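You operate a simulated robot arm through the tools that you are given. There is no shell and no other tool. Be economical: measure what you need, move in short steps, check, and stop when the job is done.

You run a simulated robot arm. Do the job below in one go: nothing can be reset, and whatever is moved stays where it is left.

TASK
Re-chuck the tyre whose bead has not seated and fill it to the card.
Fine: vent, lower the lift, clamp again, fill till the bead seats; air knob ends on HOLD; no test; other knobs untouched.

It is judged by the outcome, as a careful person would: the job done as asked, and still so three seconds after it is handed in. It fails if anything else is knocked over, pushed out of place, dropped, spilled or broken.

THE ROBOT
A 7-joint arm with a two-finger gripper, hanging from a carriage that runs on a rail from [-2.521, 0.004] to [0.359, -0.001] (x, y) and turns from -353 to 334 degrees about z. Base frame: it is fixed where the carriage stands at the start and does not move with it; the origin is on the floor, on the carriage's upright axis, x ahead of it, y to its left, z up. Units: m, degrees, N and s.
With the tool pointing down near the work surface it reaches from about 0.1 to 0.58 m from the robot's upright axis, wherever it stands. Its first joint turns from -166.0 to 166.0 degrees. Places, roughly: black knob [0.9, -0.4, 1.1]; blue knob [0.7, -0.4, 1.1]; blue-lined tyre [0, -1.25, 1]; cell display [0.7, -0.4, 1.4]; orange knob [0.6, -0.4, 1.1]; panel card [0.7, -0.4, 1.3]; test button [0.7, -0.4, 1]; white knob [0.6, -0.4, 1]; yellow knob [0.9, -0.4, 1]. Payload 1.37 kg.
Tool frame: the origin (TCP) lies between the finger pads and is the grasp point; the fingertips stand 0.016 m ahead of it; z points along the fingers, y is the line along which they close. The gripper opens to 0.092 m. The gripper's body begins 0.074 m behind the TCP.
Orientation is told as [roll, pitch, yaw] about the base's x, y, z axes, in that order, counted from this pose: with the fingers straight down and closing along the base's y, the tool's x points along the base's -x, its y along +y and its z along -z.

THE INTERFACE
- The arm moves only by the tool drive_tool. Its argument "increments" is a list of rows, each an object of numbers (a shift or turn left out is 0, a gripper value left out holds the last): "fingers": the closure in counts, from 0 (fully open) to 255 (shut); "dx", "dy", "dz": the shift along the base's x, y, z in m; "rx", "ry", "rz": the turn, a rotation vector about the base's x, y, z in degrees. In form: [{"fingers": .., "dx": .., "dy": .., "dz": .., "rx": .., "ry": .., "rz": ..}, ...]. A call has 1 to 20 rows; each row is the pose to reach, as a shift and turn from the pose commanded when the call began. Rows are played at 5 a second. More than 0.05 m and 8.6 degrees between two rows, or a gripper value outside its range, and nothing of the call is played. A pose out of reach is approached as far as the arm can. The call stops where the force on the tool passes 40 N (or 10 N more than at its start, if that is more) or the arm is blocked; 0.2 s more then pass. Each finger halts on what it meets, pressing with about 26 N; the grip force reading is that of the motor and also rises with nothing between the fingers. The clock runs only during rows and for 0.2 s after the last one: add rows that repeat a pose to give the fingers time. It gives the time, the measured TCP pose, the force on the tool (base axes), the opening and the grip force at its end, in the units of the frame above (readings bear some noise), with the torque about the TCP (base axes, N m) and any sound that the robot's microphone picked up, and new pictures: "views" is both (left out), scene, wrist or none.
- Cameras (640 x 400 px; columns grow to the right, rows downward): "scene" is now at [0.2577, -0.0586, 1.5451]; the picture's right is [-0.71, -0.71, 0.00], its down [-0.49, 0.50, -0.71] and it looks along [0.50, -0.51, -0.70] (base axes); focal length 214 px, centre (320, 200). "wrist" rides on the gripper at [0.071, 0.019, -0.111] in the tool frame; the picture's right is [-0.26, 0.97, 0.00], its down [-0.78, -0.21, -0.59] and it looks along [-0.57, -0.15, 0.81] (tool axes); focal length 280 px, centre (320, 200). There is no depth. A picture from a camera that has moved, and an enlarged one, comes with that camera's place and axes in the base frame and with its lens.
- lift_body(by): slides the trunk up (or, below 0, down) by that many m; the arm and the scene camera ride with it, the base frame stays. It gives what a move gives, with no picture.
- steer(legs): drives the robot by 1 to 6 legs, each [ahead, left, turn to the left] in m, m and degrees, along the robot's own axes; the way and the turn of a leg run together, so that a leg with both is an arc; at most 1.5 m and 180 degrees a leg. The arm and the cameras ride along, it lands a little off, and it stops where it bumps. It keeps to its track: a leg is cut to what the track allows. It gives what a move gives, and a new picture of the scene camera.
- aim_head(pan, tilt): turns the head with the scene camera to pan (to the left, within 155 degrees either way) and tilt (down, from -29 to 69), counted from straight ahead of the robot. It gives what a move gives, and a new picture of the scene camera.
- enlarge(camera, box): a new picture of the part [left, top, right, bottom] of that camera's present view, enlarged. No time passes.
- finish_job(): hands the job in; it is judged then, once.

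Go step by step. Nothing tells you exact positions but the pictures and the camera data: compare them with the known pose of the tool, close in by small moves and look again before you grip or let go. The budget is 120 turns and 260 pictures, counting those below and the enlarged ones. Unless the task says otherwise, let go and move clear before handing in, and close with one line.

The tools are called after "Request:" by a JSON object that holds its "name" and its "arguments". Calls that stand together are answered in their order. drive_tool: Moves the arm, as the interface text tells. Its arguments: {"type":"object","properties":{"increments":{"type":"array"},"views":{"type":"string","enum":["both","scene","wrist","none"]}},"required":["increments"]} The other tools are called the same way: lift_body (by) slides the trunk up or down; steer (legs) drives the base; aim_head (pan, tilt) turns the head that bears the scene camera; enlarge (camera, box) takes an enlarged picture of a part of a camera's view; finish_job () hands the job in.

At the start:

```text
time_s: 0.0
tool_pos: [0.3588, -0.0335, 0.9999]
orientation: [0.0, 0.0, -0.1]
force: [-0.1, -0.7, -0.8]
wrist_torque: [-0.01, 0.01, 0.01]
finger_gap: 0.0919
grasp_force: 0.1
trunk travel left (down, up): [-0.339, 0.321]
robot x, y, heading: [-0.0003, -0.0023, -0.1]
head pan, tilt: [-45.1, 44.6]
```

scene: 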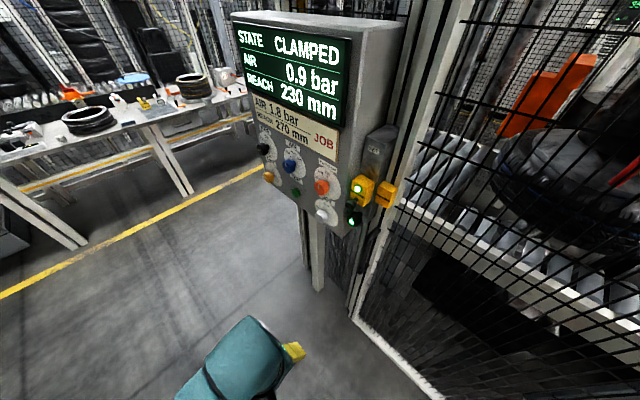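
wrist: 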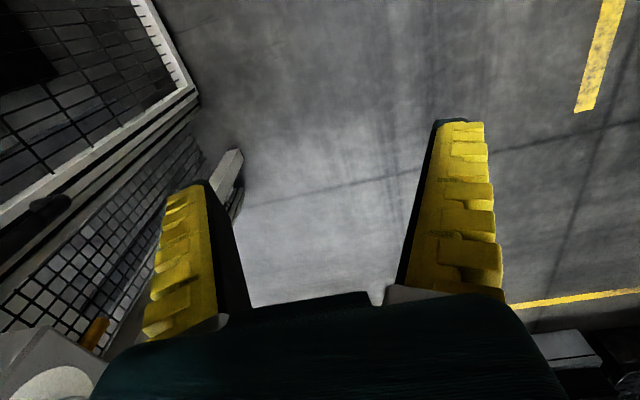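

I see a control panel with a display (CLAMPED, 0.9 bar, reach 230 mm), a card (AIR 1.8 bar, REACH 270 mm) and several knobs. I'll enlarge to read the labels.

Request:
{"name": "enlarge", "arguments": {"camera": "scene", "box": [240, 80, 400, 240]}}

Request:
{"name": "enlarge", "arguments": {"camera": "scene", "box": [250, 120, 350, 230]}}

Request:
{"name": "enlarge", "arguments": {"camera": "scene", "box": [400, 20, 640, 320]}}

```text
2.50 times, centred on (320, 160) of scene
camera zoom: at [0.2577, -0.0586, 1.5451], right [-0.71, -0.71, 0.0], down [-0.49, 0.5, -0.71], along [0.5, -0.51, -0.7], focal length 536 px, centre (320, 300)
```

zoom: 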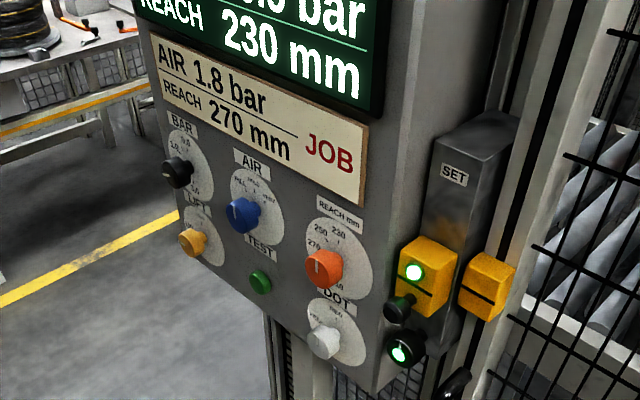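

```text
3.64 times, centred on (300, 175) of scene
camera zoom: at [0.2577, -0.0586, 1.5451], right [-0.71, -0.71, 0.0], down [-0.49, 0.5, -0.71], along [0.5, -0.51, -0.7], focal length 780 px, centre (393, 291)
```

zoom: 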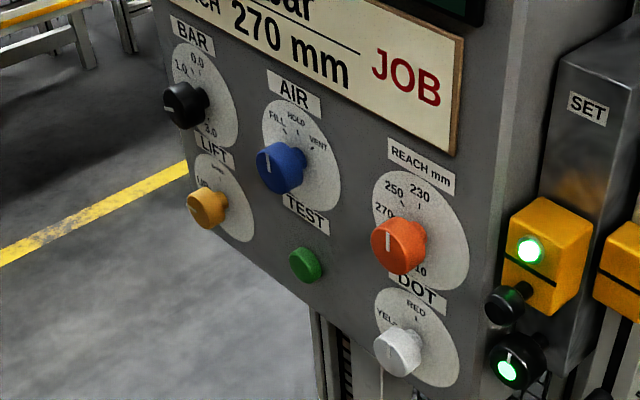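

```text
1.33 times, centred on (520, 170) of scene
camera zoom: at [0.2577, -0.0586, 1.5451], right [-0.71, -0.71, 0.0], down [-0.49, 0.5, -0.71], along [0.5, -0.51, -0.7], focal length 286 px, centre (53, 240)
```

zoom: 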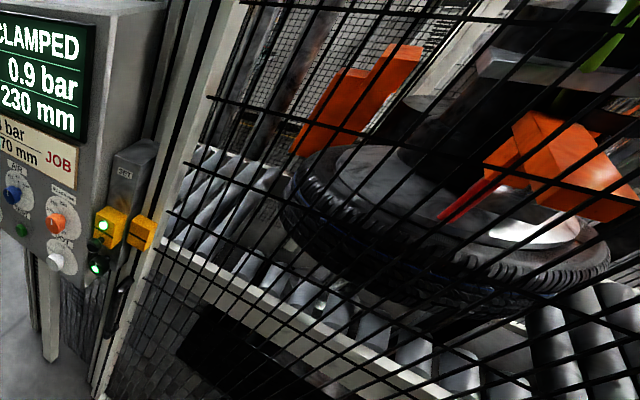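

The knobs in play are AIR (blue: FILL/HOLD/VENT) and LIFT (yellow). I'll drive along the rail to stand more in front of the panel and look again.

Request:
{"name": "steer", "arguments": {"legs": [[0.3, 0, 0]]}}

Request:
{"name": "lift_body", "arguments": {"by": -0.1}}

Request:
{"name": "aim_head", "arguments": {"pan": -65, "tilt": 38}}

```text
time_s: 2.0
tool_pos: [0.6574, -0.0344, 0.9991]
orientation: [0.0, 0.1, 0.0]
force: [0.0, -0.3, 0.5]
wrist_torque: [0.01, -0.04, 0.0]
finger_gap: 0.0919
grasp_force: 0.1
trunk travel left (down, up): [-0.339, 0.321]
robot x, y, heading: [0.2985, 0.0017, -0.0]
head pan, tilt: [-45.1, 44.6]
camera scene: at [0.5551, -0.0591, 1.5451], right [-0.71, -0.71, 0.0], down [-0.49, 0.5, -0.71], along [0.5, -0.51, -0.7], focal length 214 px, centre (320, 200)
```

scene: 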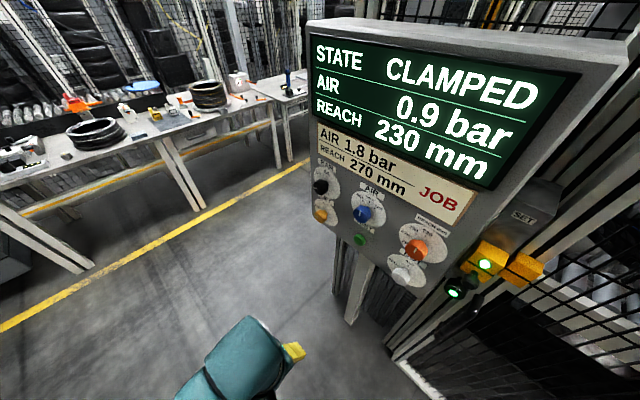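

```text
time_s: 3.4
tool_pos: [0.6559, -0.0346, 0.901]
orientation: [0.0, 0.0, 0.0]
force: [-0.1, 0.2, 0.2]
wrist_torque: [0.04, -0.03, 0.02]
finger_gap: 0.092
grasp_force: 0.1
trunk travel left (down, up): [-0.239, 0.421]
robot x, y, heading: [0.2954, -0.0031, -0.0]
head pan, tilt: [-45.1, 44.6]
```

```text
time_s: 4.2
tool_pos: [0.6555, -0.035, 0.8994]
orientation: [-0.1, 0.0, 0.0]
force: [-0.1, -0.5, 0.2]
wrist_torque: [0.0, 0.01, -0.02]
finger_gap: 0.0918
grasp_force: 0.1
trunk travel left (down, up): [-0.239, 0.421]
robot x, y, heading: [0.2948, -0.0018, 0.1]
head pan, tilt: [-65.0, 38.0]
camera scene: at [0.5341, -0.0794, 1.4547], right [-0.91, -0.42, 0.0], down [-0.26, 0.56, -0.79], along [0.33, -0.71, -0.62], focal length 214 px, centre (320, 200)
```

scene: 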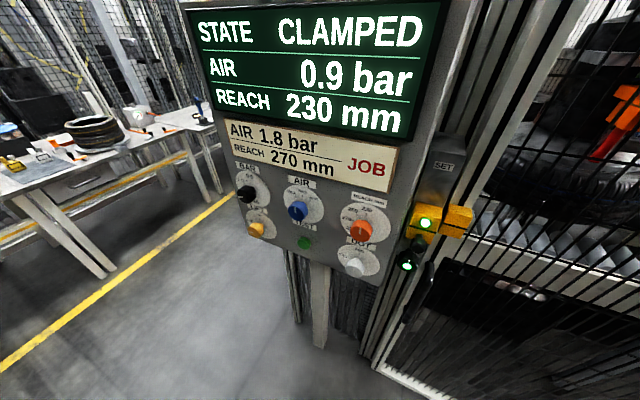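

Request:
{"name": "enlarge", "arguments": {"camera": "scene", "box": [226, 150, 336, 250]}}

Request:
{"name": "enlarge", "arguments": {"camera": "scene", "box": [320, 180, 400, 280]}}

Request:
{"name": "enlarge", "arguments": {"camera": "scene", "box": [390, 140, 480, 280]}}

```text
4.00 times, centred on (281, 200) of scene
camera zoom: at [0.5341, -0.0794, 1.4547], right [-0.91, -0.42, 0.0], down [-0.26, 0.56, -0.79], along [0.33, -0.71, -0.62], focal length 858 px, centre (476, 200)
```

zoom: 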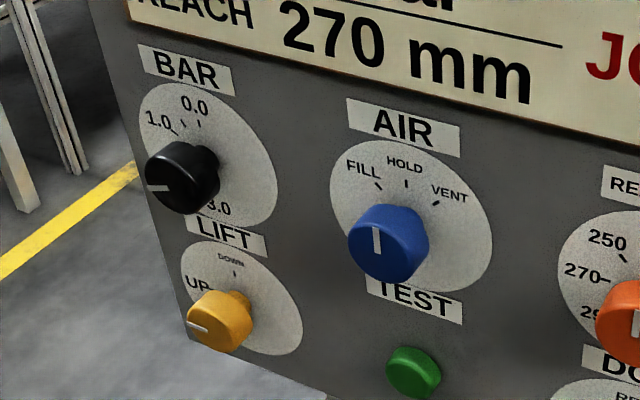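

```text
4.00 times, centred on (360, 230) of scene
camera zoom: at [0.5341, -0.0794, 1.4547], right [-0.91, -0.42, 0.0], down [-0.26, 0.56, -0.79], along [0.33, -0.71, -0.62], focal length 858 px, centre (160, 80)
```

zoom: 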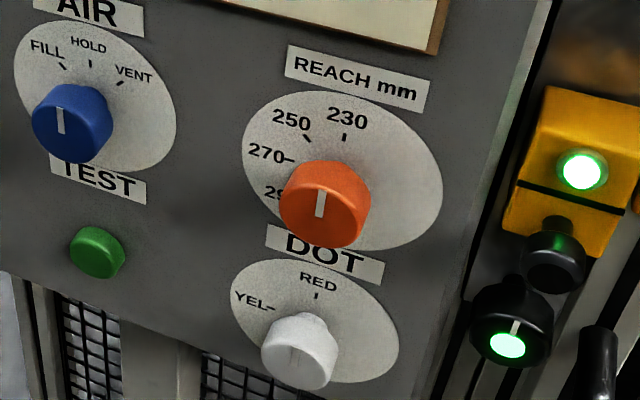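

```text
2.86 times, centred on (435, 210) of scene
camera zoom: at [0.5341, -0.0794, 1.4547], right [-0.91, -0.42, 0.0], down [-0.26, 0.56, -0.79], along [0.33, -0.71, -0.62], focal length 613 px, centre (-9, 171)
```

zoom: 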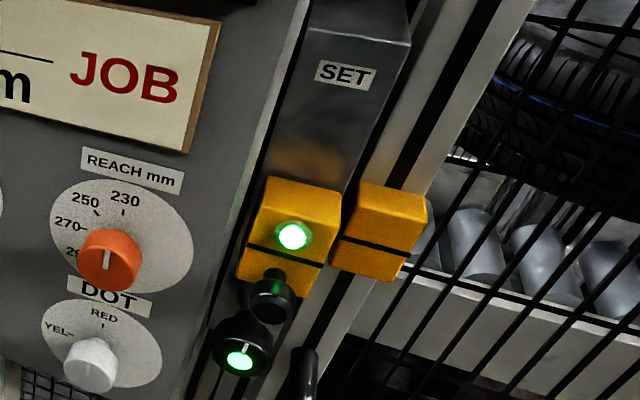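

AIR is on HOLD, LIFT on UP, the REACH and DOT knobs will be left alone. I'll come to the rail's end and turn the tool to point at the panel (-y), well clear of it.

Request:
{"name": "steer", "arguments": {"legs": [[0.06, 0, 0]]}}

Request:
{"name": "drive_tool", "arguments": {"increments": [{"rx": -8, "dz": 0.02, "fingers": 60}, {"rx": -16, "dz": 0.04}, {"rx": -24, "dz": 0.06}, {"rx": -32, "dz": 0.08}, {"rx": -40, "dz": 0.1}, {"rx": -48, "dz": 0.12}, {"rx": -56, "dz": 0.14}, {"rx": -64, "dz": 0.16}, {"rx": -72, "dz": 0.18}, {"rx": -80, "dz": 0.2}, {"rx": -88, "dz": 0.22}, {"rx": -90, "dz": 0.22}, {"rx": -90, "dz": 0.22}]}}

```text
time_s: 5.2
tool_pos: [0.7148, -0.0343, 0.8993]
orientation: [-0.1, 0.0, 0.0]
force: [0.0, -0.3, -0.1]
wrist_torque: [-0.02, -0.03, 0.01]
finger_gap: 0.0921
grasp_force: 0.0
trunk travel left (down, up): [-0.239, 0.421]
robot x, y, heading: [0.3558, -0.0019, -0.3]
head pan, tilt: [-65.0, 38.0]
camera scene: at [0.5922, -0.0795, 1.4547], right [-0.91, -0.42, 0.0], down [-0.26, 0.56, -0.79], along [0.33, -0.71, -0.62], focal length 214 px, centre (320, 200)
```

scene: 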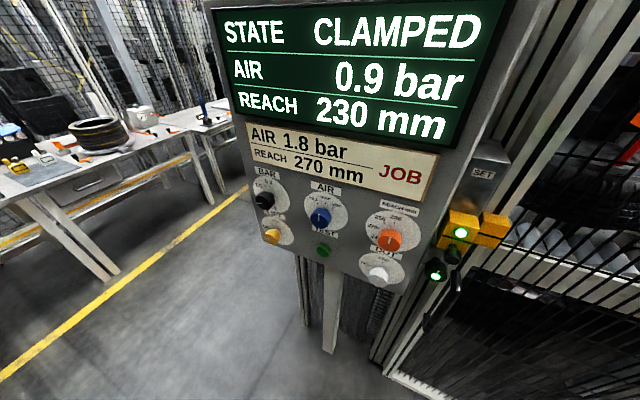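

```text
time_s: 8.0
tool_pos: [0.7133, -0.0334, 1.1206]
orientation: [-90.1, 0.0, 0.0]
force: [-1.0, -0.2, 0.8]
wrist_torque: [-0.01, 0.02, 0.05]
finger_gap: 0.0724
grasp_force: 1.5
out of reach, approached as far as the arm can: row 1, 2, 3, 4, 5, 6, 7, 8, 9, 10
trunk travel left (down, up): [-0.239, 0.421]
robot x, y, heading: [0.355, -0.0029, -0.2]
head pan, tilt: [-65.0, 38.0]
camera scene: at [0.592, -0.0796, 1.4547], right [-0.91, -0.42, 0.0], down [-0.26, 0.56, -0.79], along [0.33, -0.71, -0.62], focal length 214 px, centre (320, 200)
camera wrist: at [0.6429, 0.0758, 1.102], right [0.26, 0.0, -0.96], down [0.78, 0.59, 0.21], along [0.57, -0.81, 0.16], focal length 280 px, centre (320, 200)
```

scene: 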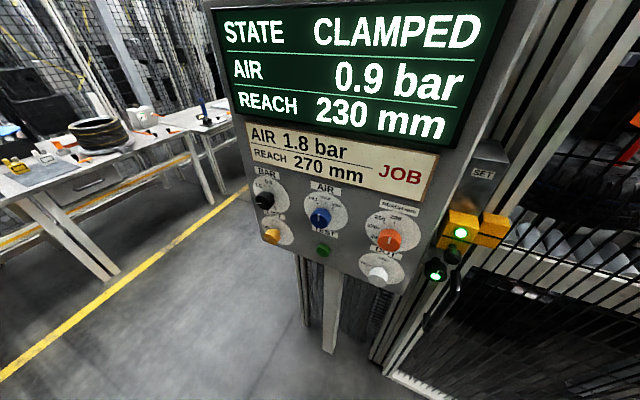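
wrist: 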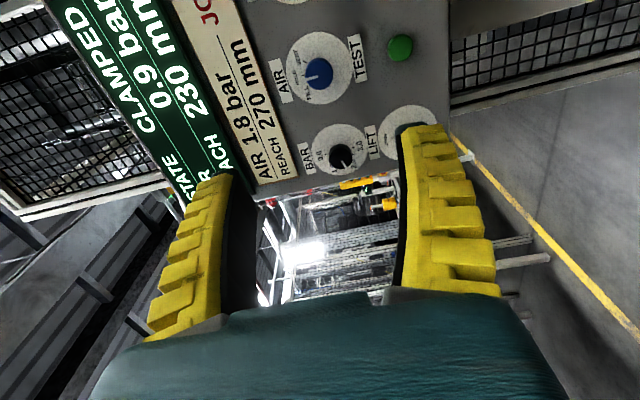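

The wrist camera sees the panel; AIR knob front is at about (0.737, -0.394, 1.131), LIFT at about (0.886, -0.39, 1.008). I'll read the dial angles.

Request:
{"name": "enlarge", "arguments": {"camera": "wrist", "box": [265, 15, 375, 115]}}

Request:
{"name": "enlarge", "arguments": {"camera": "wrist", "box": [290, 90, 450, 190]}}

Request:
{"name": "enlarge", "arguments": {"camera": "scene", "box": [245, 160, 355, 260]}}

```text
4.00 times, centred on (320, 65) of wrist
camera zoom: at [0.6429, 0.0758, 1.102], right [0.26, 0.0, -0.96], down [0.78, 0.59, 0.21], along [0.57, -0.81, 0.16], focal length 1122 px, centre (320, 740)
```

zoom: 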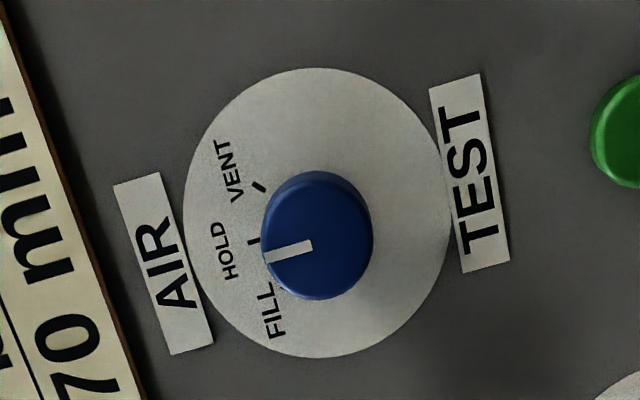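

```text
4.00 times, centred on (370, 140) of wrist
camera zoom: at [0.6429, 0.0758, 1.102], right [0.26, 0.0, -0.96], down [0.78, 0.59, 0.21], along [0.57, -0.81, 0.16], focal length 1122 px, centre (120, 440)
```

zoom: 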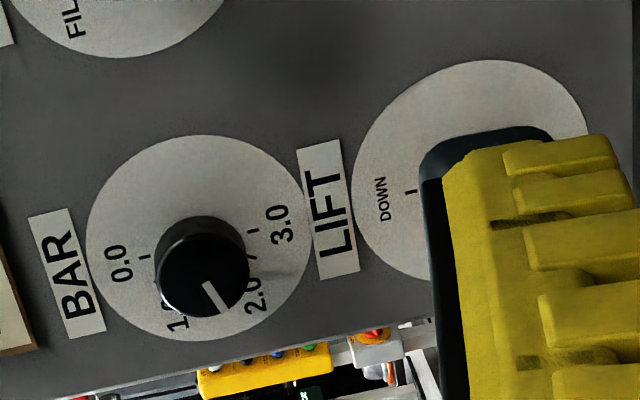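

```text
4.00 times, centred on (300, 210) of scene
camera zoom: at [0.592, -0.0796, 1.4547], right [-0.91, -0.42, 0.0], down [-0.26, 0.56, -0.79], along [0.33, -0.71, -0.62], focal length 858 px, centre (400, 160)
```

zoom: 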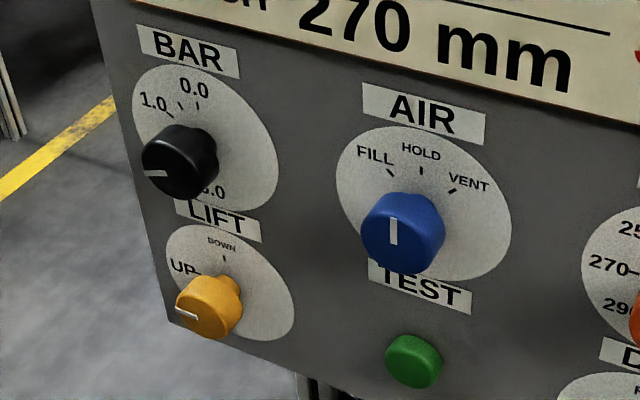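

Request:
{"name": "drive_tool", "arguments": {"increments": [{"dx": 0.008, "dy": -0.045, "dz": 0.004}, {"dx": 0.016, "dy": -0.09, "dz": 0.008}, {"dx": 0.024, "dy": -0.135, "dz": 0.0105}, {"dx": 0.024, "dy": -0.18, "dz": 0.0105}, {"dx": 0.024, "dy": -0.225, "dz": 0.0105}, {"dx": 0.024, "dy": -0.27, "dz": 0.0105}, {"dx": 0.024, "dy": -0.315, "dz": 0.0105}, {"dx": 0.024, "dy": -0.315, "dz": 0.0105}]}}

```text
time_s: 9.8
tool_pos: [0.7433, -0.3523, 1.1313]
orientation: [-90.0, 0.0, -0.1]
force: [0.8, 0.2, -0.5]
wrist_torque: [-0.02, 0.01, 0.0]
finger_gap: 0.0723
grasp_force: 1.6
trunk travel left (down, up): [-0.239, 0.421]
robot x, y, heading: [0.3571, -0.0026, -0.0]
head pan, tilt: [-65.0, 38.0]
camera scene: at [0.592, -0.0797, 1.4547], right [-0.91, -0.42, 0.0], down [-0.26, 0.56, -0.79], along [0.33, -0.71, -0.62], focal length 214 px, centre (320, 200)
camera wrist: at [0.6721, -0.2429, 1.1113], right [0.26, 0.0, -0.96], down [0.78, 0.59, 0.21], along [0.57, -0.81, 0.15], focal length 280 px, centre (320, 200)
```

scene: 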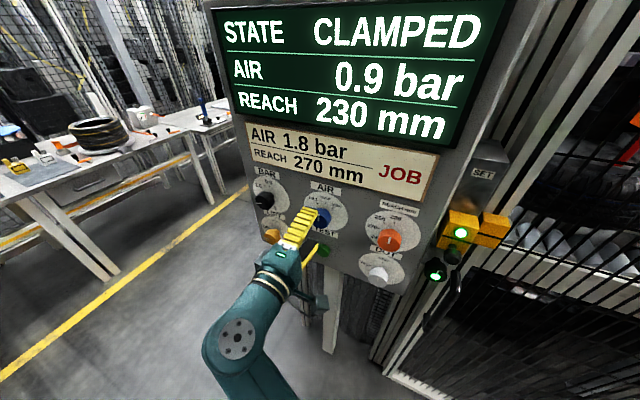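
wrist: 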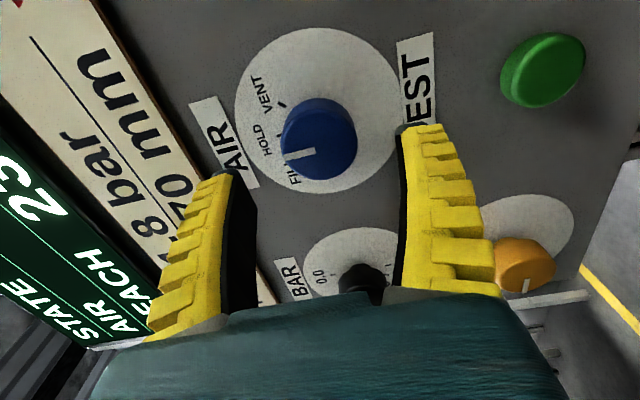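

Request:
{"name": "drive_tool", "arguments": {"increments": [{"dx": -0.006, "dz": -0.001}, {"dx": -0.006, "dy": -0.02, "dz": -0.001}, {"dx": -0.006, "dy": -0.02, "dz": -0.001}]}}

```text
time_s: 10.6
tool_pos: [0.7343, -0.3716, 1.1284]
orientation: [-90.0, 0.0, 0.0]
force: [0.3, -0.4, 0.6]
wrist_torque: [-0.02, -0.01, 0.01]
finger_gap: 0.0725
grasp_force: 1.6
trunk travel left (down, up): [-0.239, 0.421]
robot x, y, heading: [0.3527, 0.0002, 0.1]
head pan, tilt: [-65.0, 38.0]
camera scene: at [0.5921, -0.0796, 1.4547], right [-0.91, -0.42, 0.0], down [-0.26, 0.56, -0.79], along [0.33, -0.71, -0.62], focal length 214 px, centre (320, 200)
camera wrist: at [0.6634, -0.2613, 1.1093], right [0.26, 0.0, -0.97], down [0.78, 0.59, 0.21], along [0.57, -0.81, 0.15], focal length 280 px, centre (320, 200)
```

scene: 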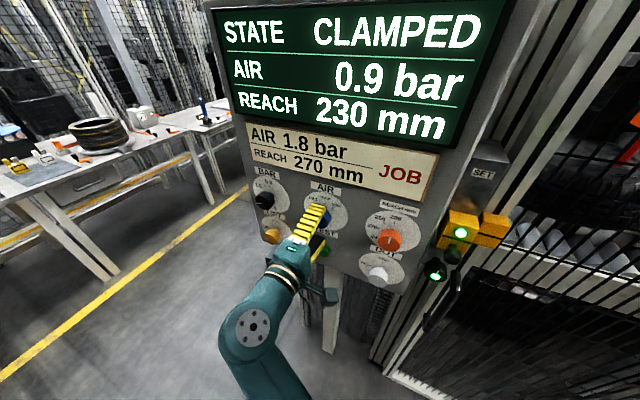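
wrist: 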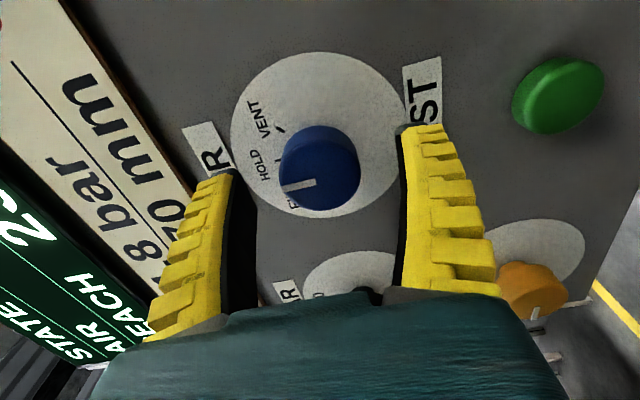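

Request:
{"name": "drive_tool", "arguments": {"increments": [{"dy": -0.011}, {"dy": -0.022}, {"dy": -0.022}]}}

```text
time_s: 11.4
tool_pos: [0.7338, -0.3923, 1.13]
orientation: [-90.1, 0.0, -0.1]
force: [-0.2, 0.7, 0.6]
wrist_torque: [-0.02, -0.02, 0.01]
finger_gap: 0.0726
grasp_force: 1.2
trunk travel left (down, up): [-0.239, 0.421]
robot x, y, heading: [0.3538, 0.0024, -0.1]
head pan, tilt: [-65.0, 38.0]
camera scene: at [0.592, -0.0796, 1.4547], right [-0.91, -0.42, 0.0], down [-0.26, 0.56, -0.79], along [0.33, -0.71, -0.62], focal length 214 px, centre (320, 200)
camera wrist: at [0.6636, -0.2832, 1.1104], right [0.26, 0.0, -0.96], down [0.78, 0.59, 0.21], along [0.57, -0.81, 0.15], focal length 280 px, centre (320, 200)
```

scene: 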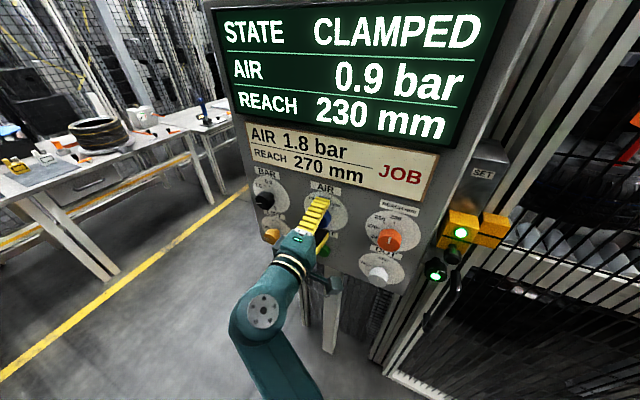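
wrist: 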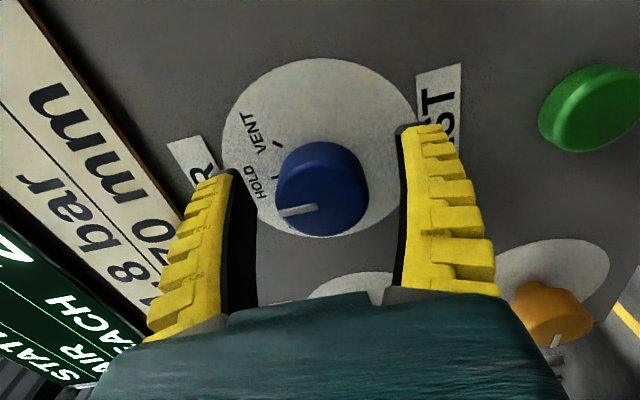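

The fingers straddle the blue knob with overlap. Closing on it.

Request:
{"name": "drive_tool", "arguments": {"increments": [{"fingers": 100}, {"fingers": 150}, {"fingers": 180}, {"fingers": 180}, {"fingers": 180}]}}

```text
time_s: 12.6
tool_pos: [0.734, -0.3913, 1.1299]
orientation: [-90.0, -0.1, 0.0]
force: [-1.0, 6.5, 2.2]
wrist_torque: [0.0, -0.02, 0.51]
finger_gap: 0.0353
grasp_force: 28.2
trunk travel left (down, up): [-0.239, 0.421]
robot x, y, heading: [0.3601, 0.0005, -0.1]
head pan, tilt: [-65.0, 38.0]
camera scene: at [0.5921, -0.0789, 1.4547], right [-0.91, -0.42, 0.0], down [-0.26, 0.56, -0.79], along [0.33, -0.71, -0.62], focal length 214 px, centre (320, 200)
camera wrist: at [0.6637, -0.2819, 1.1106], right [0.26, 0.0, -0.96], down [0.78, 0.59, 0.21], along [0.57, -0.81, 0.15], focal length 280 px, centre (320, 200)
```

scene: 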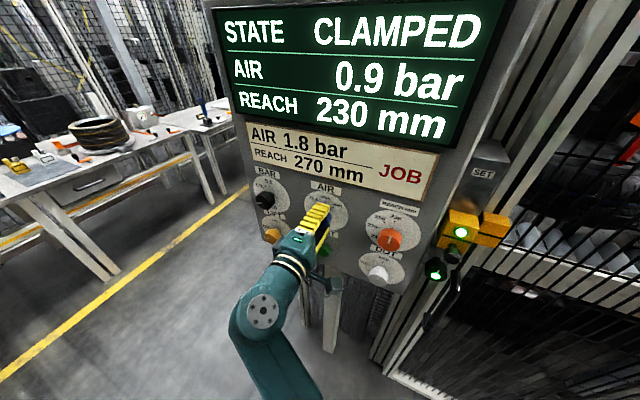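
wrist: 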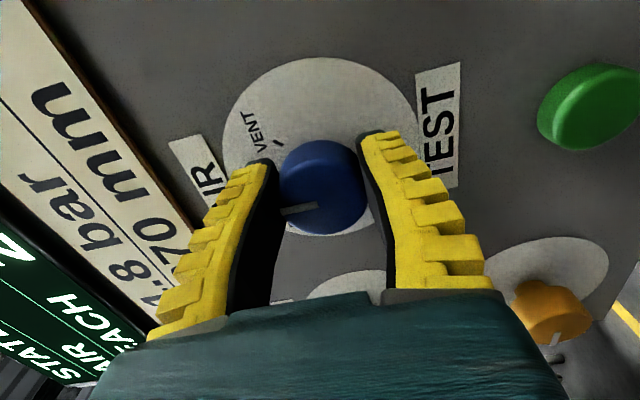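

Gripped. Turning clockwise toward VENT.

Request:
{"name": "drive_tool", "arguments": {"increments": [{"ry": -8}, {"ry": -16}, {"ry": -24}, {"ry": -32}, {"ry": -40}, {"ry": -45}, {"ry": -45}]}}

```text
time_s: 14.2
tool_pos: [0.7343, -0.3917, 1.1257]
orientation: [-89.7, -45.1, -0.1]
force: [16.2, -2.8, -14.0]
wrist_torque: [-0.11, 0.06, 0.3]
finger_gap: 0.0345
grasp_force: 27.9
trunk travel left (down, up): [-0.239, 0.421]
robot x, y, heading: [0.3551, -0.0017, 0.2]
head pan, tilt: [-65.0, 38.0]
camera scene: at [0.5933, -0.0793, 1.4549], right [-0.91, -0.42, 0.0], down [-0.26, 0.56, -0.79], along [0.33, -0.71, -0.62], focal length 214 px, centre (320, 200)
camera wrist: at [0.6991, -0.2815, 1.0638], right [0.87, 0.0, -0.5], down [0.4, 0.59, 0.7], along [0.29, -0.81, 0.51], focal length 280 px, centre (320, 200)
```

scene: 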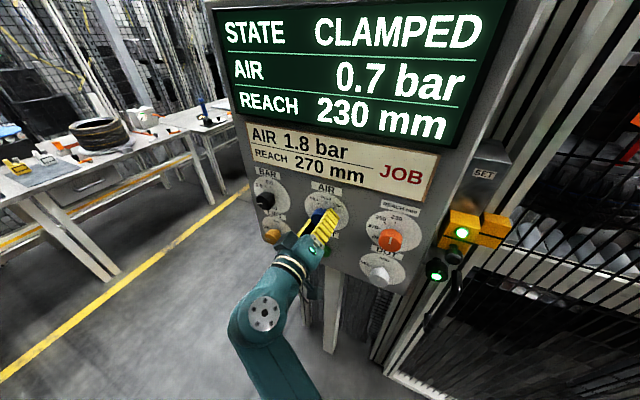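
wrist: 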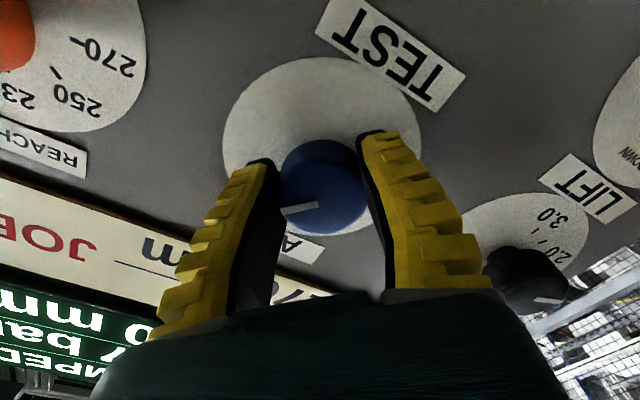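

Venting (0.7 bar and falling). Releasing and backing off.

Request:
{"name": "drive_tool", "arguments": {"increments": [{"fingers": 120}, {"fingers": 60}, {"fingers": 60}, {"dy": 0.03}, {"dy": 0.07}, {"dy": 0.07}]}}

```text
time_s: 15.6
tool_pos: [0.7291, -0.3212, 1.1316]
orientation: [-90.0, -45.0, 0.0]
force: [-0.8, 0.4, 0.8]
wrist_torque: [0.02, 0.0, 0.0]
finger_gap: 0.0724
grasp_force: 1.6
trunk travel left (down, up): [-0.239, 0.421]
robot x, y, heading: [0.3528, -0.0012, 0.1]
head pan, tilt: [-65.0, 38.0]
camera scene: at [0.5921, -0.0794, 1.4547], right [-0.91, -0.42, 0.0], down [-0.26, 0.56, -0.79], along [0.33, -0.71, -0.62], focal length 214 px, centre (320, 200)
camera wrist: at [0.6938, -0.211, 1.0669], right [0.87, 0.0, -0.5], down [0.4, 0.59, 0.7], along [0.29, -0.81, 0.51], focal length 280 px, centre (320, 200)
```

scene: 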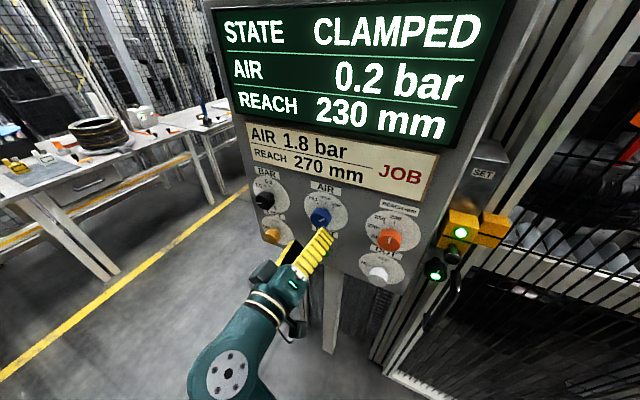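
wrist: 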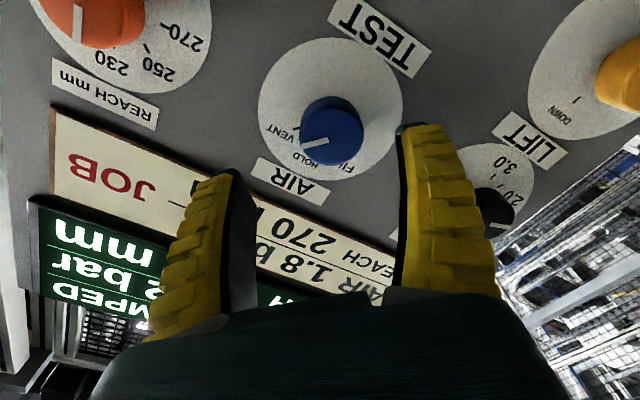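

Air is venting. Next I move in front of the LIFT knob and pre-roll the gripper to +45° so it can turn 90° clockwise.

Request:
{"name": "drive_tool", "arguments": {"increments": [{"ry": 8, "dy": 0.02, "dx": 0.014, "dz": -0.011}, {"ry": 16, "dy": 0.02, "dx": 0.028, "dz": -0.022}, {"ry": 24, "dy": 0.02, "dx": 0.042, "dz": -0.033}, {"ry": 32, "dy": 0.02, "dx": 0.056, "dz": -0.044}, {"ry": 40, "dy": 0.02, "dx": 0.07, "dz": -0.055}, {"ry": 48, "dy": 0.02, "dx": 0.084, "dz": -0.066}, {"ry": 56, "dy": 0.02, "dx": 0.098, "dz": -0.077}, {"ry": 64, "dy": 0.02, "dx": 0.112, "dz": -0.088}, {"ry": 72, "dy": 0.02, "dx": 0.126, "dz": -0.099}, {"ry": 80, "dy": 0.02, "dx": 0.14, "dz": -0.11}, {"ry": 88, "dy": 0.02, "dx": 0.154, "dz": -0.121}, {"ry": 90, "dy": 0.02, "dx": 0.157, "dz": -0.124}, {"ry": 90, "dy": 0.02, "dx": 0.157, "dz": -0.124}]}}

```text
time_s: 18.4
tool_pos: [0.8893, -0.3008, 1.0051]
orientation: [-90.0, 45.1, 0.0]
force: [0.3, 0.2, -0.8]
wrist_torque: [-0.03, -0.02, 0.02]
finger_gap: 0.0723
grasp_force: 1.1
trunk travel left (down, up): [-0.239, 0.421]
robot x, y, heading: [0.3523, 0.0007, 0.1]
head pan, tilt: [-65.0, 38.0]
camera scene: at [0.592, -0.0795, 1.4547], right [-0.91, -0.42, 0.0], down [-0.26, 0.56, -0.79], along [0.33, -0.71, -0.62], focal length 214 px, centre (320, 200)
camera wrist: at [0.8256, -0.1909, 1.0413], right [-0.5, 0.0, -0.87], down [0.7, 0.59, -0.4], along [0.51, -0.81, -0.29], focal length 280 px, centre (320, 200)
```

scene: 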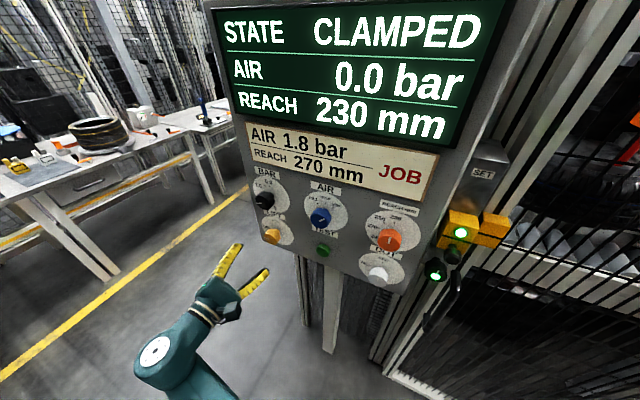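
wrist: 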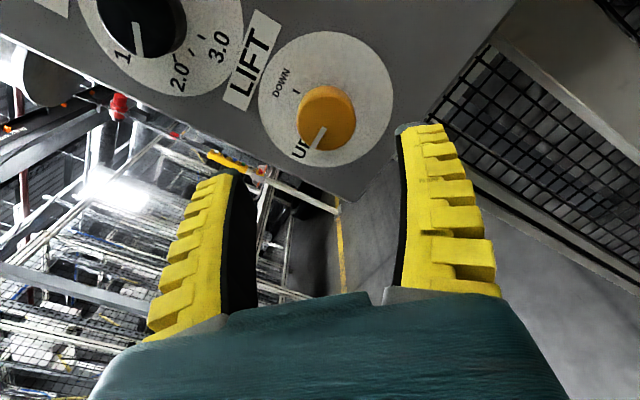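

Air is at 0.0. UP and DOWN are 90° apart. Moving onto the LIFT knob, first part-way to check.

Request:
{"name": "drive_tool", "arguments": {"increments": [{"dx": -0.006, "dy": -0.03, "dz": -0.002}, {"dx": -0.006, "dy": -0.055, "dz": -0.002}, {"dx": -0.006, "dy": -0.07, "dz": -0.002}, {"dx": -0.006, "dy": -0.07, "dz": -0.002}], "views": "wrist"}}

```text
time_s: 19.4
tool_pos: [0.8837, -0.3701, 1.0024]
orientation: [-90.1, 45.1, 0.2]
force: [0.5, 0.7, -0.2]
wrist_torque: [0.03, 0.03, 0.01]
finger_gap: 0.0723
grasp_force: 1.2
trunk travel left (down, up): [-0.239, 0.421]
robot x, y, heading: [0.3561, -0.0027, -0.1]
head pan, tilt: [-65.0, 38.0]
camera wrist: at [0.8194, -0.2604, 1.039], right [-0.5, 0.0, -0.87], down [0.7, 0.59, -0.4], along [0.51, -0.81, -0.29], focal length 280 px, centre (320, 200)
```

wrist: 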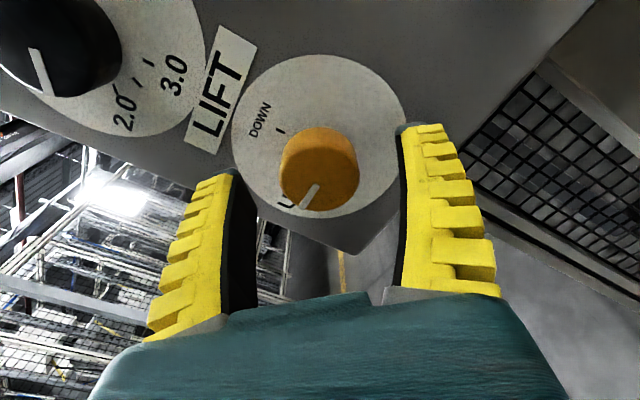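

Request:
{"name": "drive_tool", "arguments": {"increments": [{"dy": -0.011}, {"dy": -0.022}, {"dy": -0.022, "fingers": 100}, {"dy": -0.022, "fingers": 150}, {"dy": -0.022, "fingers": 180}, {"dy": -0.022, "fingers": 180}, {"dy": -0.022, "fingers": 180}], "views": "wrist"}}

Request:
{"name": "drive_tool", "arguments": {"increments": [{"ry": -8}, {"ry": -16}, {"ry": -24}, {"ry": -32}, {"ry": -40}, {"ry": -48}, {"ry": -56}, {"ry": -64}, {"ry": -72}, {"ry": -80}, {"ry": -88}, {"ry": -90}, {"ry": -90}]}}

```text
time_s: 21.0
tool_pos: [0.8833, -0.3921, 1.0038]
orientation: [-90.2, 44.9, 0.0]
force: [0.0, 7.0, 7.5]
wrist_torque: [0.11, -0.05, 0.0]
finger_gap: 0.0349
grasp_force: 28.1
trunk travel left (down, up): [-0.239, 0.421]
robot x, y, heading: [0.3568, 0.0004, 0.0]
head pan, tilt: [-65.0, 38.0]
camera wrist: at [0.8203, -0.282, 1.0405], right [-0.5, 0.0, -0.87], down [0.7, 0.59, -0.4], along [0.51, -0.81, -0.29], focal length 280 px, centre (320, 200)
```

wrist: 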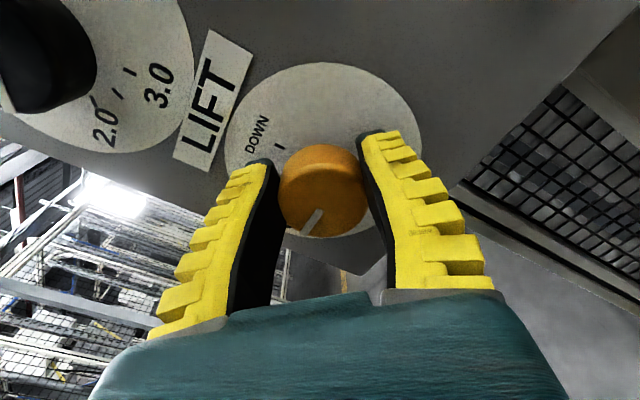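

```text
time_s: 23.8
tool_pos: [0.8851, -0.3914, 0.9965]
orientation: [-89.2, -44.7, -0.4]
force: [17.9, -2.2, -33.3]
wrist_torque: [0.19, 0.6, 0.1]
finger_gap: 0.037
grasp_force: 28.1
trunk travel left (down, up): [-0.239, 0.421]
robot x, y, heading: [0.3569, 0.0016, 0.1]
head pan, tilt: [-65.0, 38.0]
camera scene: at [0.5925, -0.0785, 1.4546], right [-0.91, -0.42, 0.0], down [-0.26, 0.56, -0.79], along [0.33, -0.71, -0.62], focal length 214 px, centre (320, 200)
camera wrist: at [0.848, -0.2809, 0.9351], right [0.86, 0.01, -0.5], down [0.4, 0.58, 0.7], along [0.3, -0.81, 0.5], focal length 280 px, centre (320, 200)
```

scene: 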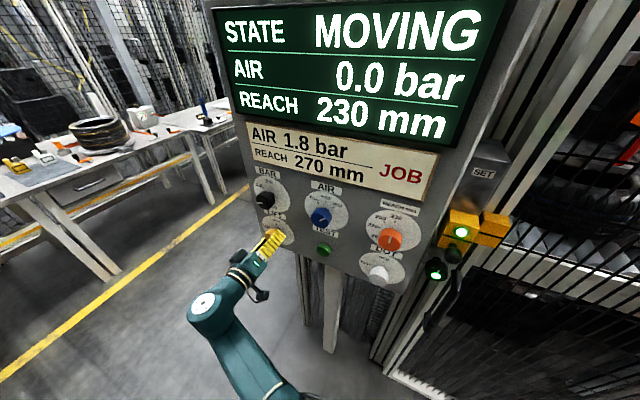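
wrist: 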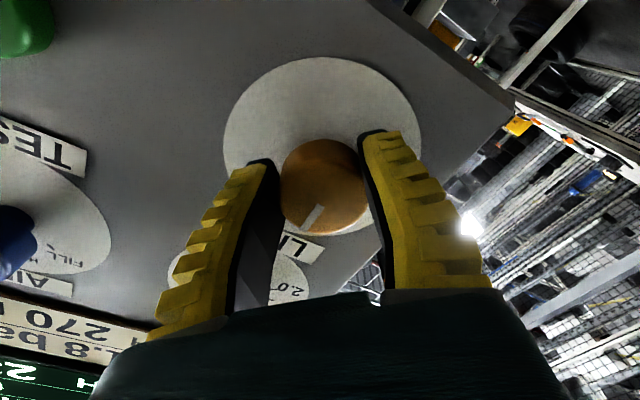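

The lift is moving down. I relieve the side load by a few mm and wait.

Request:
{"name": "drive_tool", "arguments": {"increments": [{"dx": 0.002, "dz": -0.003}, {"dx": 0.003, "dz": -0.006}, {"dx": 0.003, "dz": -0.006}, {"dx": 0.003, "dz": -0.006}, {"dx": 0.003, "dz": -0.006}, {"dx": 0.003, "dz": -0.006}, {"dx": 0.003, "dz": -0.006}, {"dx": 0.003, "dz": -0.006}, {"dx": 0.003, "dz": -0.006}, {"dx": 0.003, "dz": -0.006}]}}

```text
time_s: 26.0
tool_pos: [0.8858, -0.3909, 0.9967]
orientation: [-89.7, -44.9, -0.1]
force: [-2.6, 6.4, -16.0]
wrist_torque: [0.13, 0.21, -0.13]
finger_gap: 0.0354
grasp_force: 27.8
trunk travel left (down, up): [-0.239, 0.421]
robot x, y, heading: [0.3573, -0.001, 0.1]
head pan, tilt: [-65.0, 38.0]
camera scene: at [0.5911, -0.0783, 1.4543], right [-0.91, -0.42, 0.0], down [-0.26, 0.56, -0.79], along [0.33, -0.71, -0.62], focal length 214 px, centre (320, 200)
camera wrist: at [0.8492, -0.2811, 0.9338], right [0.87, 0.0, -0.5], down [0.4, 0.59, 0.7], along [0.29, -0.81, 0.51], focal length 280 px, centre (320, 200)
```

scene: 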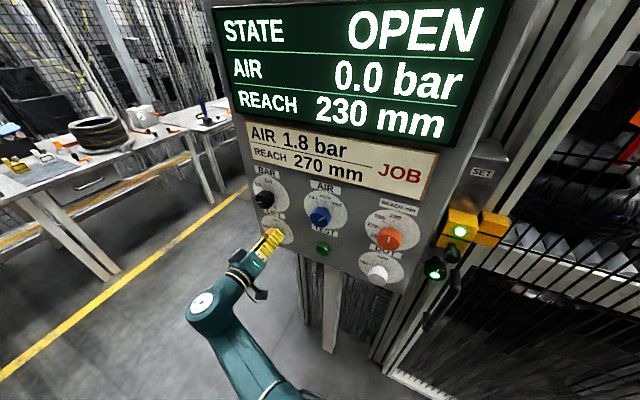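
wrist: 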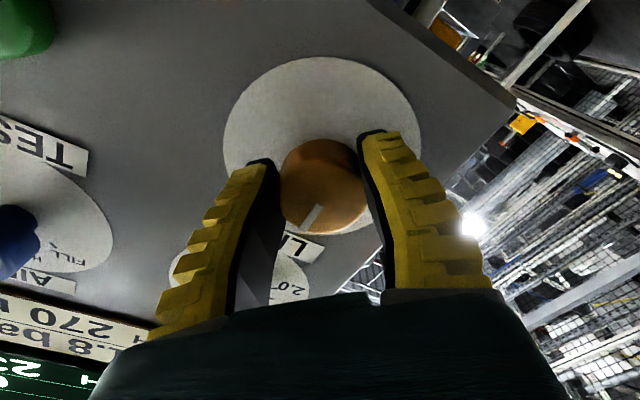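

State is OPEN (lift down). Turning LIFT back to UP to clamp again.

Request:
{"name": "drive_tool", "arguments": {"increments": [{"ry": 8}, {"ry": 16}, {"ry": 24, "dz": 0.001}, {"ry": 32, "dz": 0.002}, {"ry": 40, "dz": 0.002}, {"ry": 48, "dz": 0.003, "dx": -0.001}, {"ry": 56, "dz": 0.004, "dx": -0.002}, {"ry": 64, "dz": 0.005, "dx": -0.002}, {"ry": 72, "dz": 0.005, "dx": -0.003}, {"ry": 80, "dz": 0.006, "dx": -0.003}, {"ry": 88, "dz": 0.006, "dx": -0.003}, {"ry": 90, "dz": 0.006, "dx": -0.003}, {"ry": 90, "dz": 0.006, "dx": -0.003}, {"ry": 90, "dz": 0.006, "dx": -0.003}]}}

```text
time_s: 29.0
tool_pos: [0.8849, -0.391, 1.0032]
orientation: [-89.9, 45.0, 0.1]
force: [11.5, 2.6, -12.7]
wrist_torque: [0.29, 0.0, 0.34]
finger_gap: 0.0343
grasp_force: 27.7
trunk travel left (down, up): [-0.239, 0.421]
robot x, y, heading: [0.354, -0.0015, -0.2]
head pan, tilt: [-65.0, 38.0]
camera scene: at [0.5928, -0.0787, 1.4548], right [-0.91, -0.42, 0.0], down [-0.26, 0.56, -0.79], along [0.33, -0.71, -0.62], focal length 214 px, centre (320, 200)
camera wrist: at [0.822, -0.2813, 1.0395], right [-0.5, 0.0, -0.87], down [0.7, 0.59, -0.4], along [0.51, -0.81, -0.29], focal length 280 px, centre (320, 200)
```

scene: 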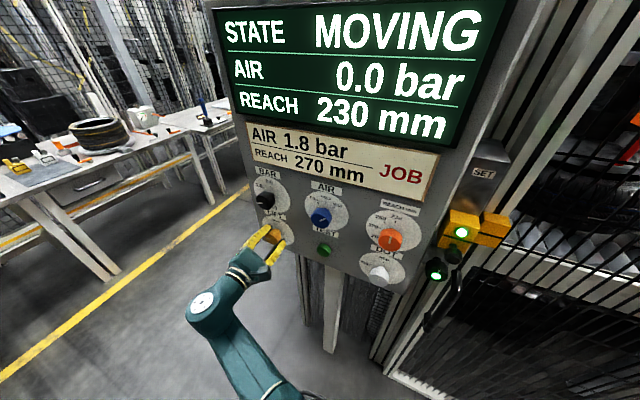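
wrist: 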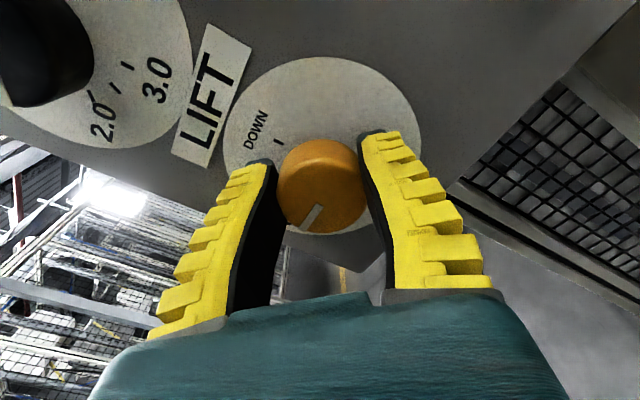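

The lift is coming up. I release, back off and roll back to -45° in front of the AIR knob.

Request:
{"name": "drive_tool", "arguments": {"increments": [{"fingers": 120}, {"fingers": 60}, {"fingers": 60}, {"dy": 0.04}, {"dy": 0.09}, {"dy": 0.09}], "views": "none"}}

Request:
{"name": "drive_tool", "arguments": {"increments": [{"ry": -8, "dx": -0.014, "dz": 0.011}, {"ry": -16, "dx": -0.028, "dz": 0.022}, {"ry": -24, "dx": -0.042, "dz": 0.033}, {"ry": -32, "dx": -0.056, "dz": 0.044}, {"ry": -40, "dx": -0.07, "dz": 0.055}, {"ry": -48, "dx": -0.084, "dz": 0.066}, {"ry": -56, "dx": -0.098, "dz": 0.077}, {"ry": -64, "dx": -0.112, "dz": 0.088}, {"ry": -72, "dx": -0.126, "dz": 0.099}, {"ry": -80, "dx": -0.14, "dz": 0.11}, {"ry": -88, "dx": -0.145, "dz": 0.121}, {"ry": -90, "dx": -0.147, "dz": 0.124}, {"ry": -90, "dx": -0.147, "dz": 0.124}]}}

```text
time_s: 30.4
tool_pos: [0.8836, -0.3011, 1.0033]
orientation: [-90.0, 45.0, 0.0]
force: [0.2, 0.0, -0.3]
wrist_torque: [-0.03, 0.0, -0.02]
finger_gap: 0.0725
grasp_force: 1.6
trunk travel left (down, up): [-0.239, 0.421]
robot x, y, heading: [0.3546, -0.0013, 0.1]
head pan, tilt: [-65.0, 38.0]
```

```text
time_s: 33.2
tool_pos: [0.7365, -0.304, 1.127]
orientation: [-90.0, -45.0, 0.0]
force: [0.2, 1.1, 0.1]
wrist_torque: [-0.03, 0.01, -0.01]
finger_gap: 0.0725
grasp_force: 1.3
trunk travel left (down, up): [-0.239, 0.421]
robot x, y, heading: [0.3592, 0.0018, 0.0]
head pan, tilt: [-65.0, 38.0]
camera scene: at [0.592, -0.0795, 1.4547], right [-0.91, -0.42, 0.0], down [-0.26, 0.56, -0.79], along [0.33, -0.71, -0.62], focal length 214 px, centre (320, 200)
camera wrist: at [0.6996, -0.1942, 1.0644], right [0.87, 0.0, -0.5], down [0.4, 0.59, 0.7], along [0.29, -0.81, 0.51], focal length 280 px, centre (320, 200)
```

scene: 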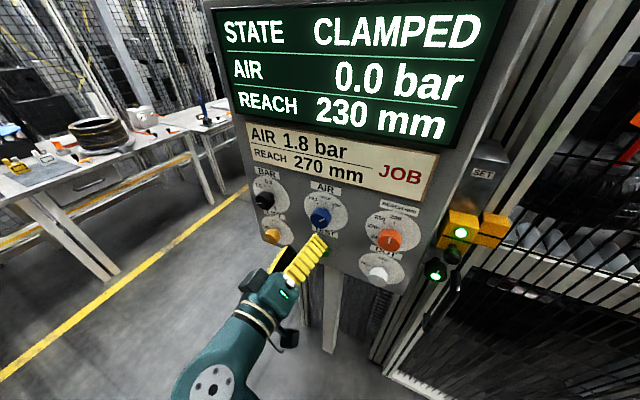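
wrist: 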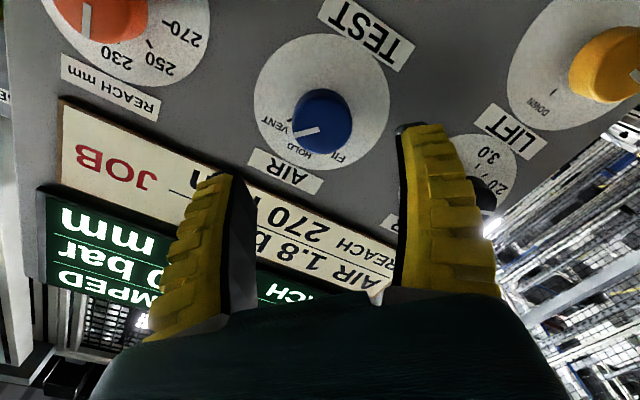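

Clamped again. Now grip the AIR knob at VENT.

Request:
{"name": "drive_tool", "arguments": {"increments": [{"dy": -0.04}, {"dy": -0.07}, {"dx": -0.001, "dz": 0.001, "dy": -0.088}, {"dx": -0.001, "dz": 0.001, "dy": -0.088}, {"dx": -0.001, "dz": 0.001, "dy": -0.088, "fingers": 100}, {"dx": -0.001, "dz": 0.001, "dy": -0.088, "fingers": 150}, {"dx": -0.001, "dz": 0.001, "dy": -0.088, "fingers": 180}, {"dx": -0.001, "dz": 0.001, "dy": -0.088, "fingers": 180}, {"dx": -0.001, "dz": 0.001, "dy": -0.088, "fingers": 180}]}}

```text
time_s: 35.2
tool_pos: [0.7369, -0.3916, 1.1287]
orientation: [-89.9, -44.9, 0.0]
force: [4.0, 5.5, -3.1]
wrist_torque: [-0.38, 0.01, 0.44]
finger_gap: 0.035
grasp_force: 27.9
trunk travel left (down, up): [-0.239, 0.421]
robot x, y, heading: [0.3588, 0.0004, -0.2]
head pan, tilt: [-65.0, 38.0]
camera scene: at [0.5923, -0.0789, 1.4547], right [-0.91, -0.42, 0.0], down [-0.26, 0.56, -0.79], along [0.33, -0.71, -0.62], focal length 214 px, centre (320, 200)
camera wrist: at [0.6998, -0.2827, 1.0642], right [0.87, 0.0, -0.5], down [0.4, 0.59, 0.7], along [0.29, -0.81, 0.51], focal length 280 px, centre (320, 200)
```

scene: 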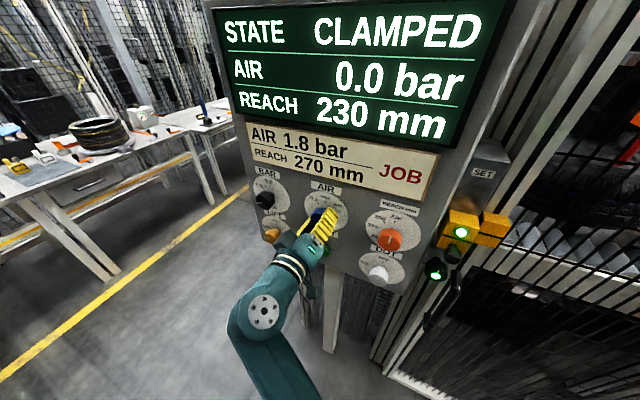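
wrist: 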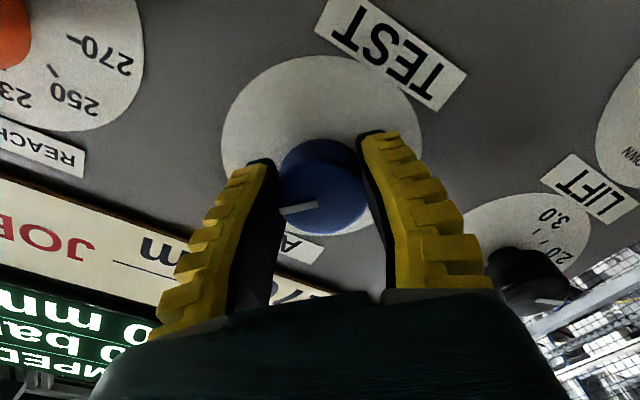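

Turning counter-clockwise through HOLD to FILL.

Request:
{"name": "drive_tool", "arguments": {"increments": [{"ry": 8}, {"ry": 16}, {"ry": 24}, {"ry": 32}, {"ry": 40}, {"ry": 48}, {"ry": 56}, {"ry": 64}, {"ry": 72}, {"ry": 80}, {"ry": 88}, {"ry": 90}]}}

```text
time_s: 37.8
tool_pos: [0.7378, -0.3919, 1.1319]
orientation: [-90.2, 44.8, 0.0]
force: [9.4, 0.9, 17.3]
wrist_torque: [0.01, -0.43, 0.17]
finger_gap: 0.0334
grasp_force: 27.9
trunk travel left (down, up): [-0.239, 0.421]
robot x, y, heading: [0.3596, -0.0016, 0.2]
head pan, tilt: [-65.0, 38.0]
camera scene: at [0.5938, -0.08, 1.4553], right [-0.91, -0.42, 0.0], down [-0.26, 0.56, -0.79], along [0.33, -0.71, -0.61], focal length 214 px, centre (320, 200)
camera wrist: at [0.6739, -0.2824, 1.1664], right [-0.5, 0.0, -0.87], down [0.7, 0.59, -0.4], along [0.51, -0.81, -0.29], focal length 280 px, centre (320, 200)
```

scene: 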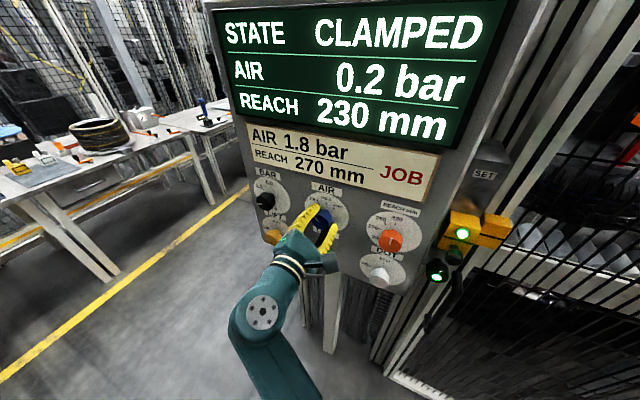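
wrist: 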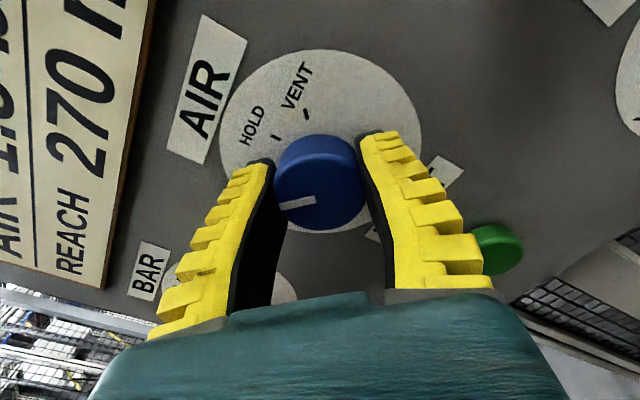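

Filling (0.2 bar). Waiting in short steps.

Request:
{"name": "drive_tool", "arguments": {"increments": [{"dz": 0.001}, {"dz": 0.001}, {"dz": 0.001}, {"dz": 0.001}, {"dz": 0.001}], "views": "scene"}}

```text
time_s: 39.0
tool_pos: [0.7366, -0.3918, 1.13]
orientation: [-90.1, 44.9, 0.0]
force: [9.9, 2.5, 12.0]
wrist_torque: [-0.11, -0.22, 0.12]
finger_gap: 0.0332
grasp_force: 27.9
trunk travel left (down, up): [-0.239, 0.421]
robot x, y, heading: [0.3533, -0.0006, -0.4]
head pan, tilt: [-65.0, 38.0]
camera scene: at [0.5936, -0.0798, 1.4552], right [-0.91, -0.42, 0.0], down [-0.26, 0.56, -0.79], along [0.33, -0.71, -0.61], focal length 214 px, centre (320, 200)
```

scene: 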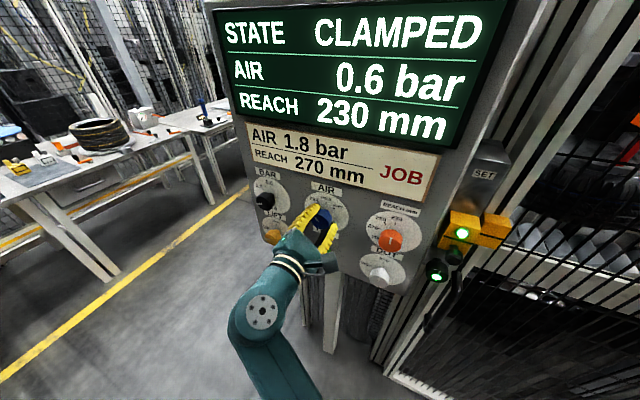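

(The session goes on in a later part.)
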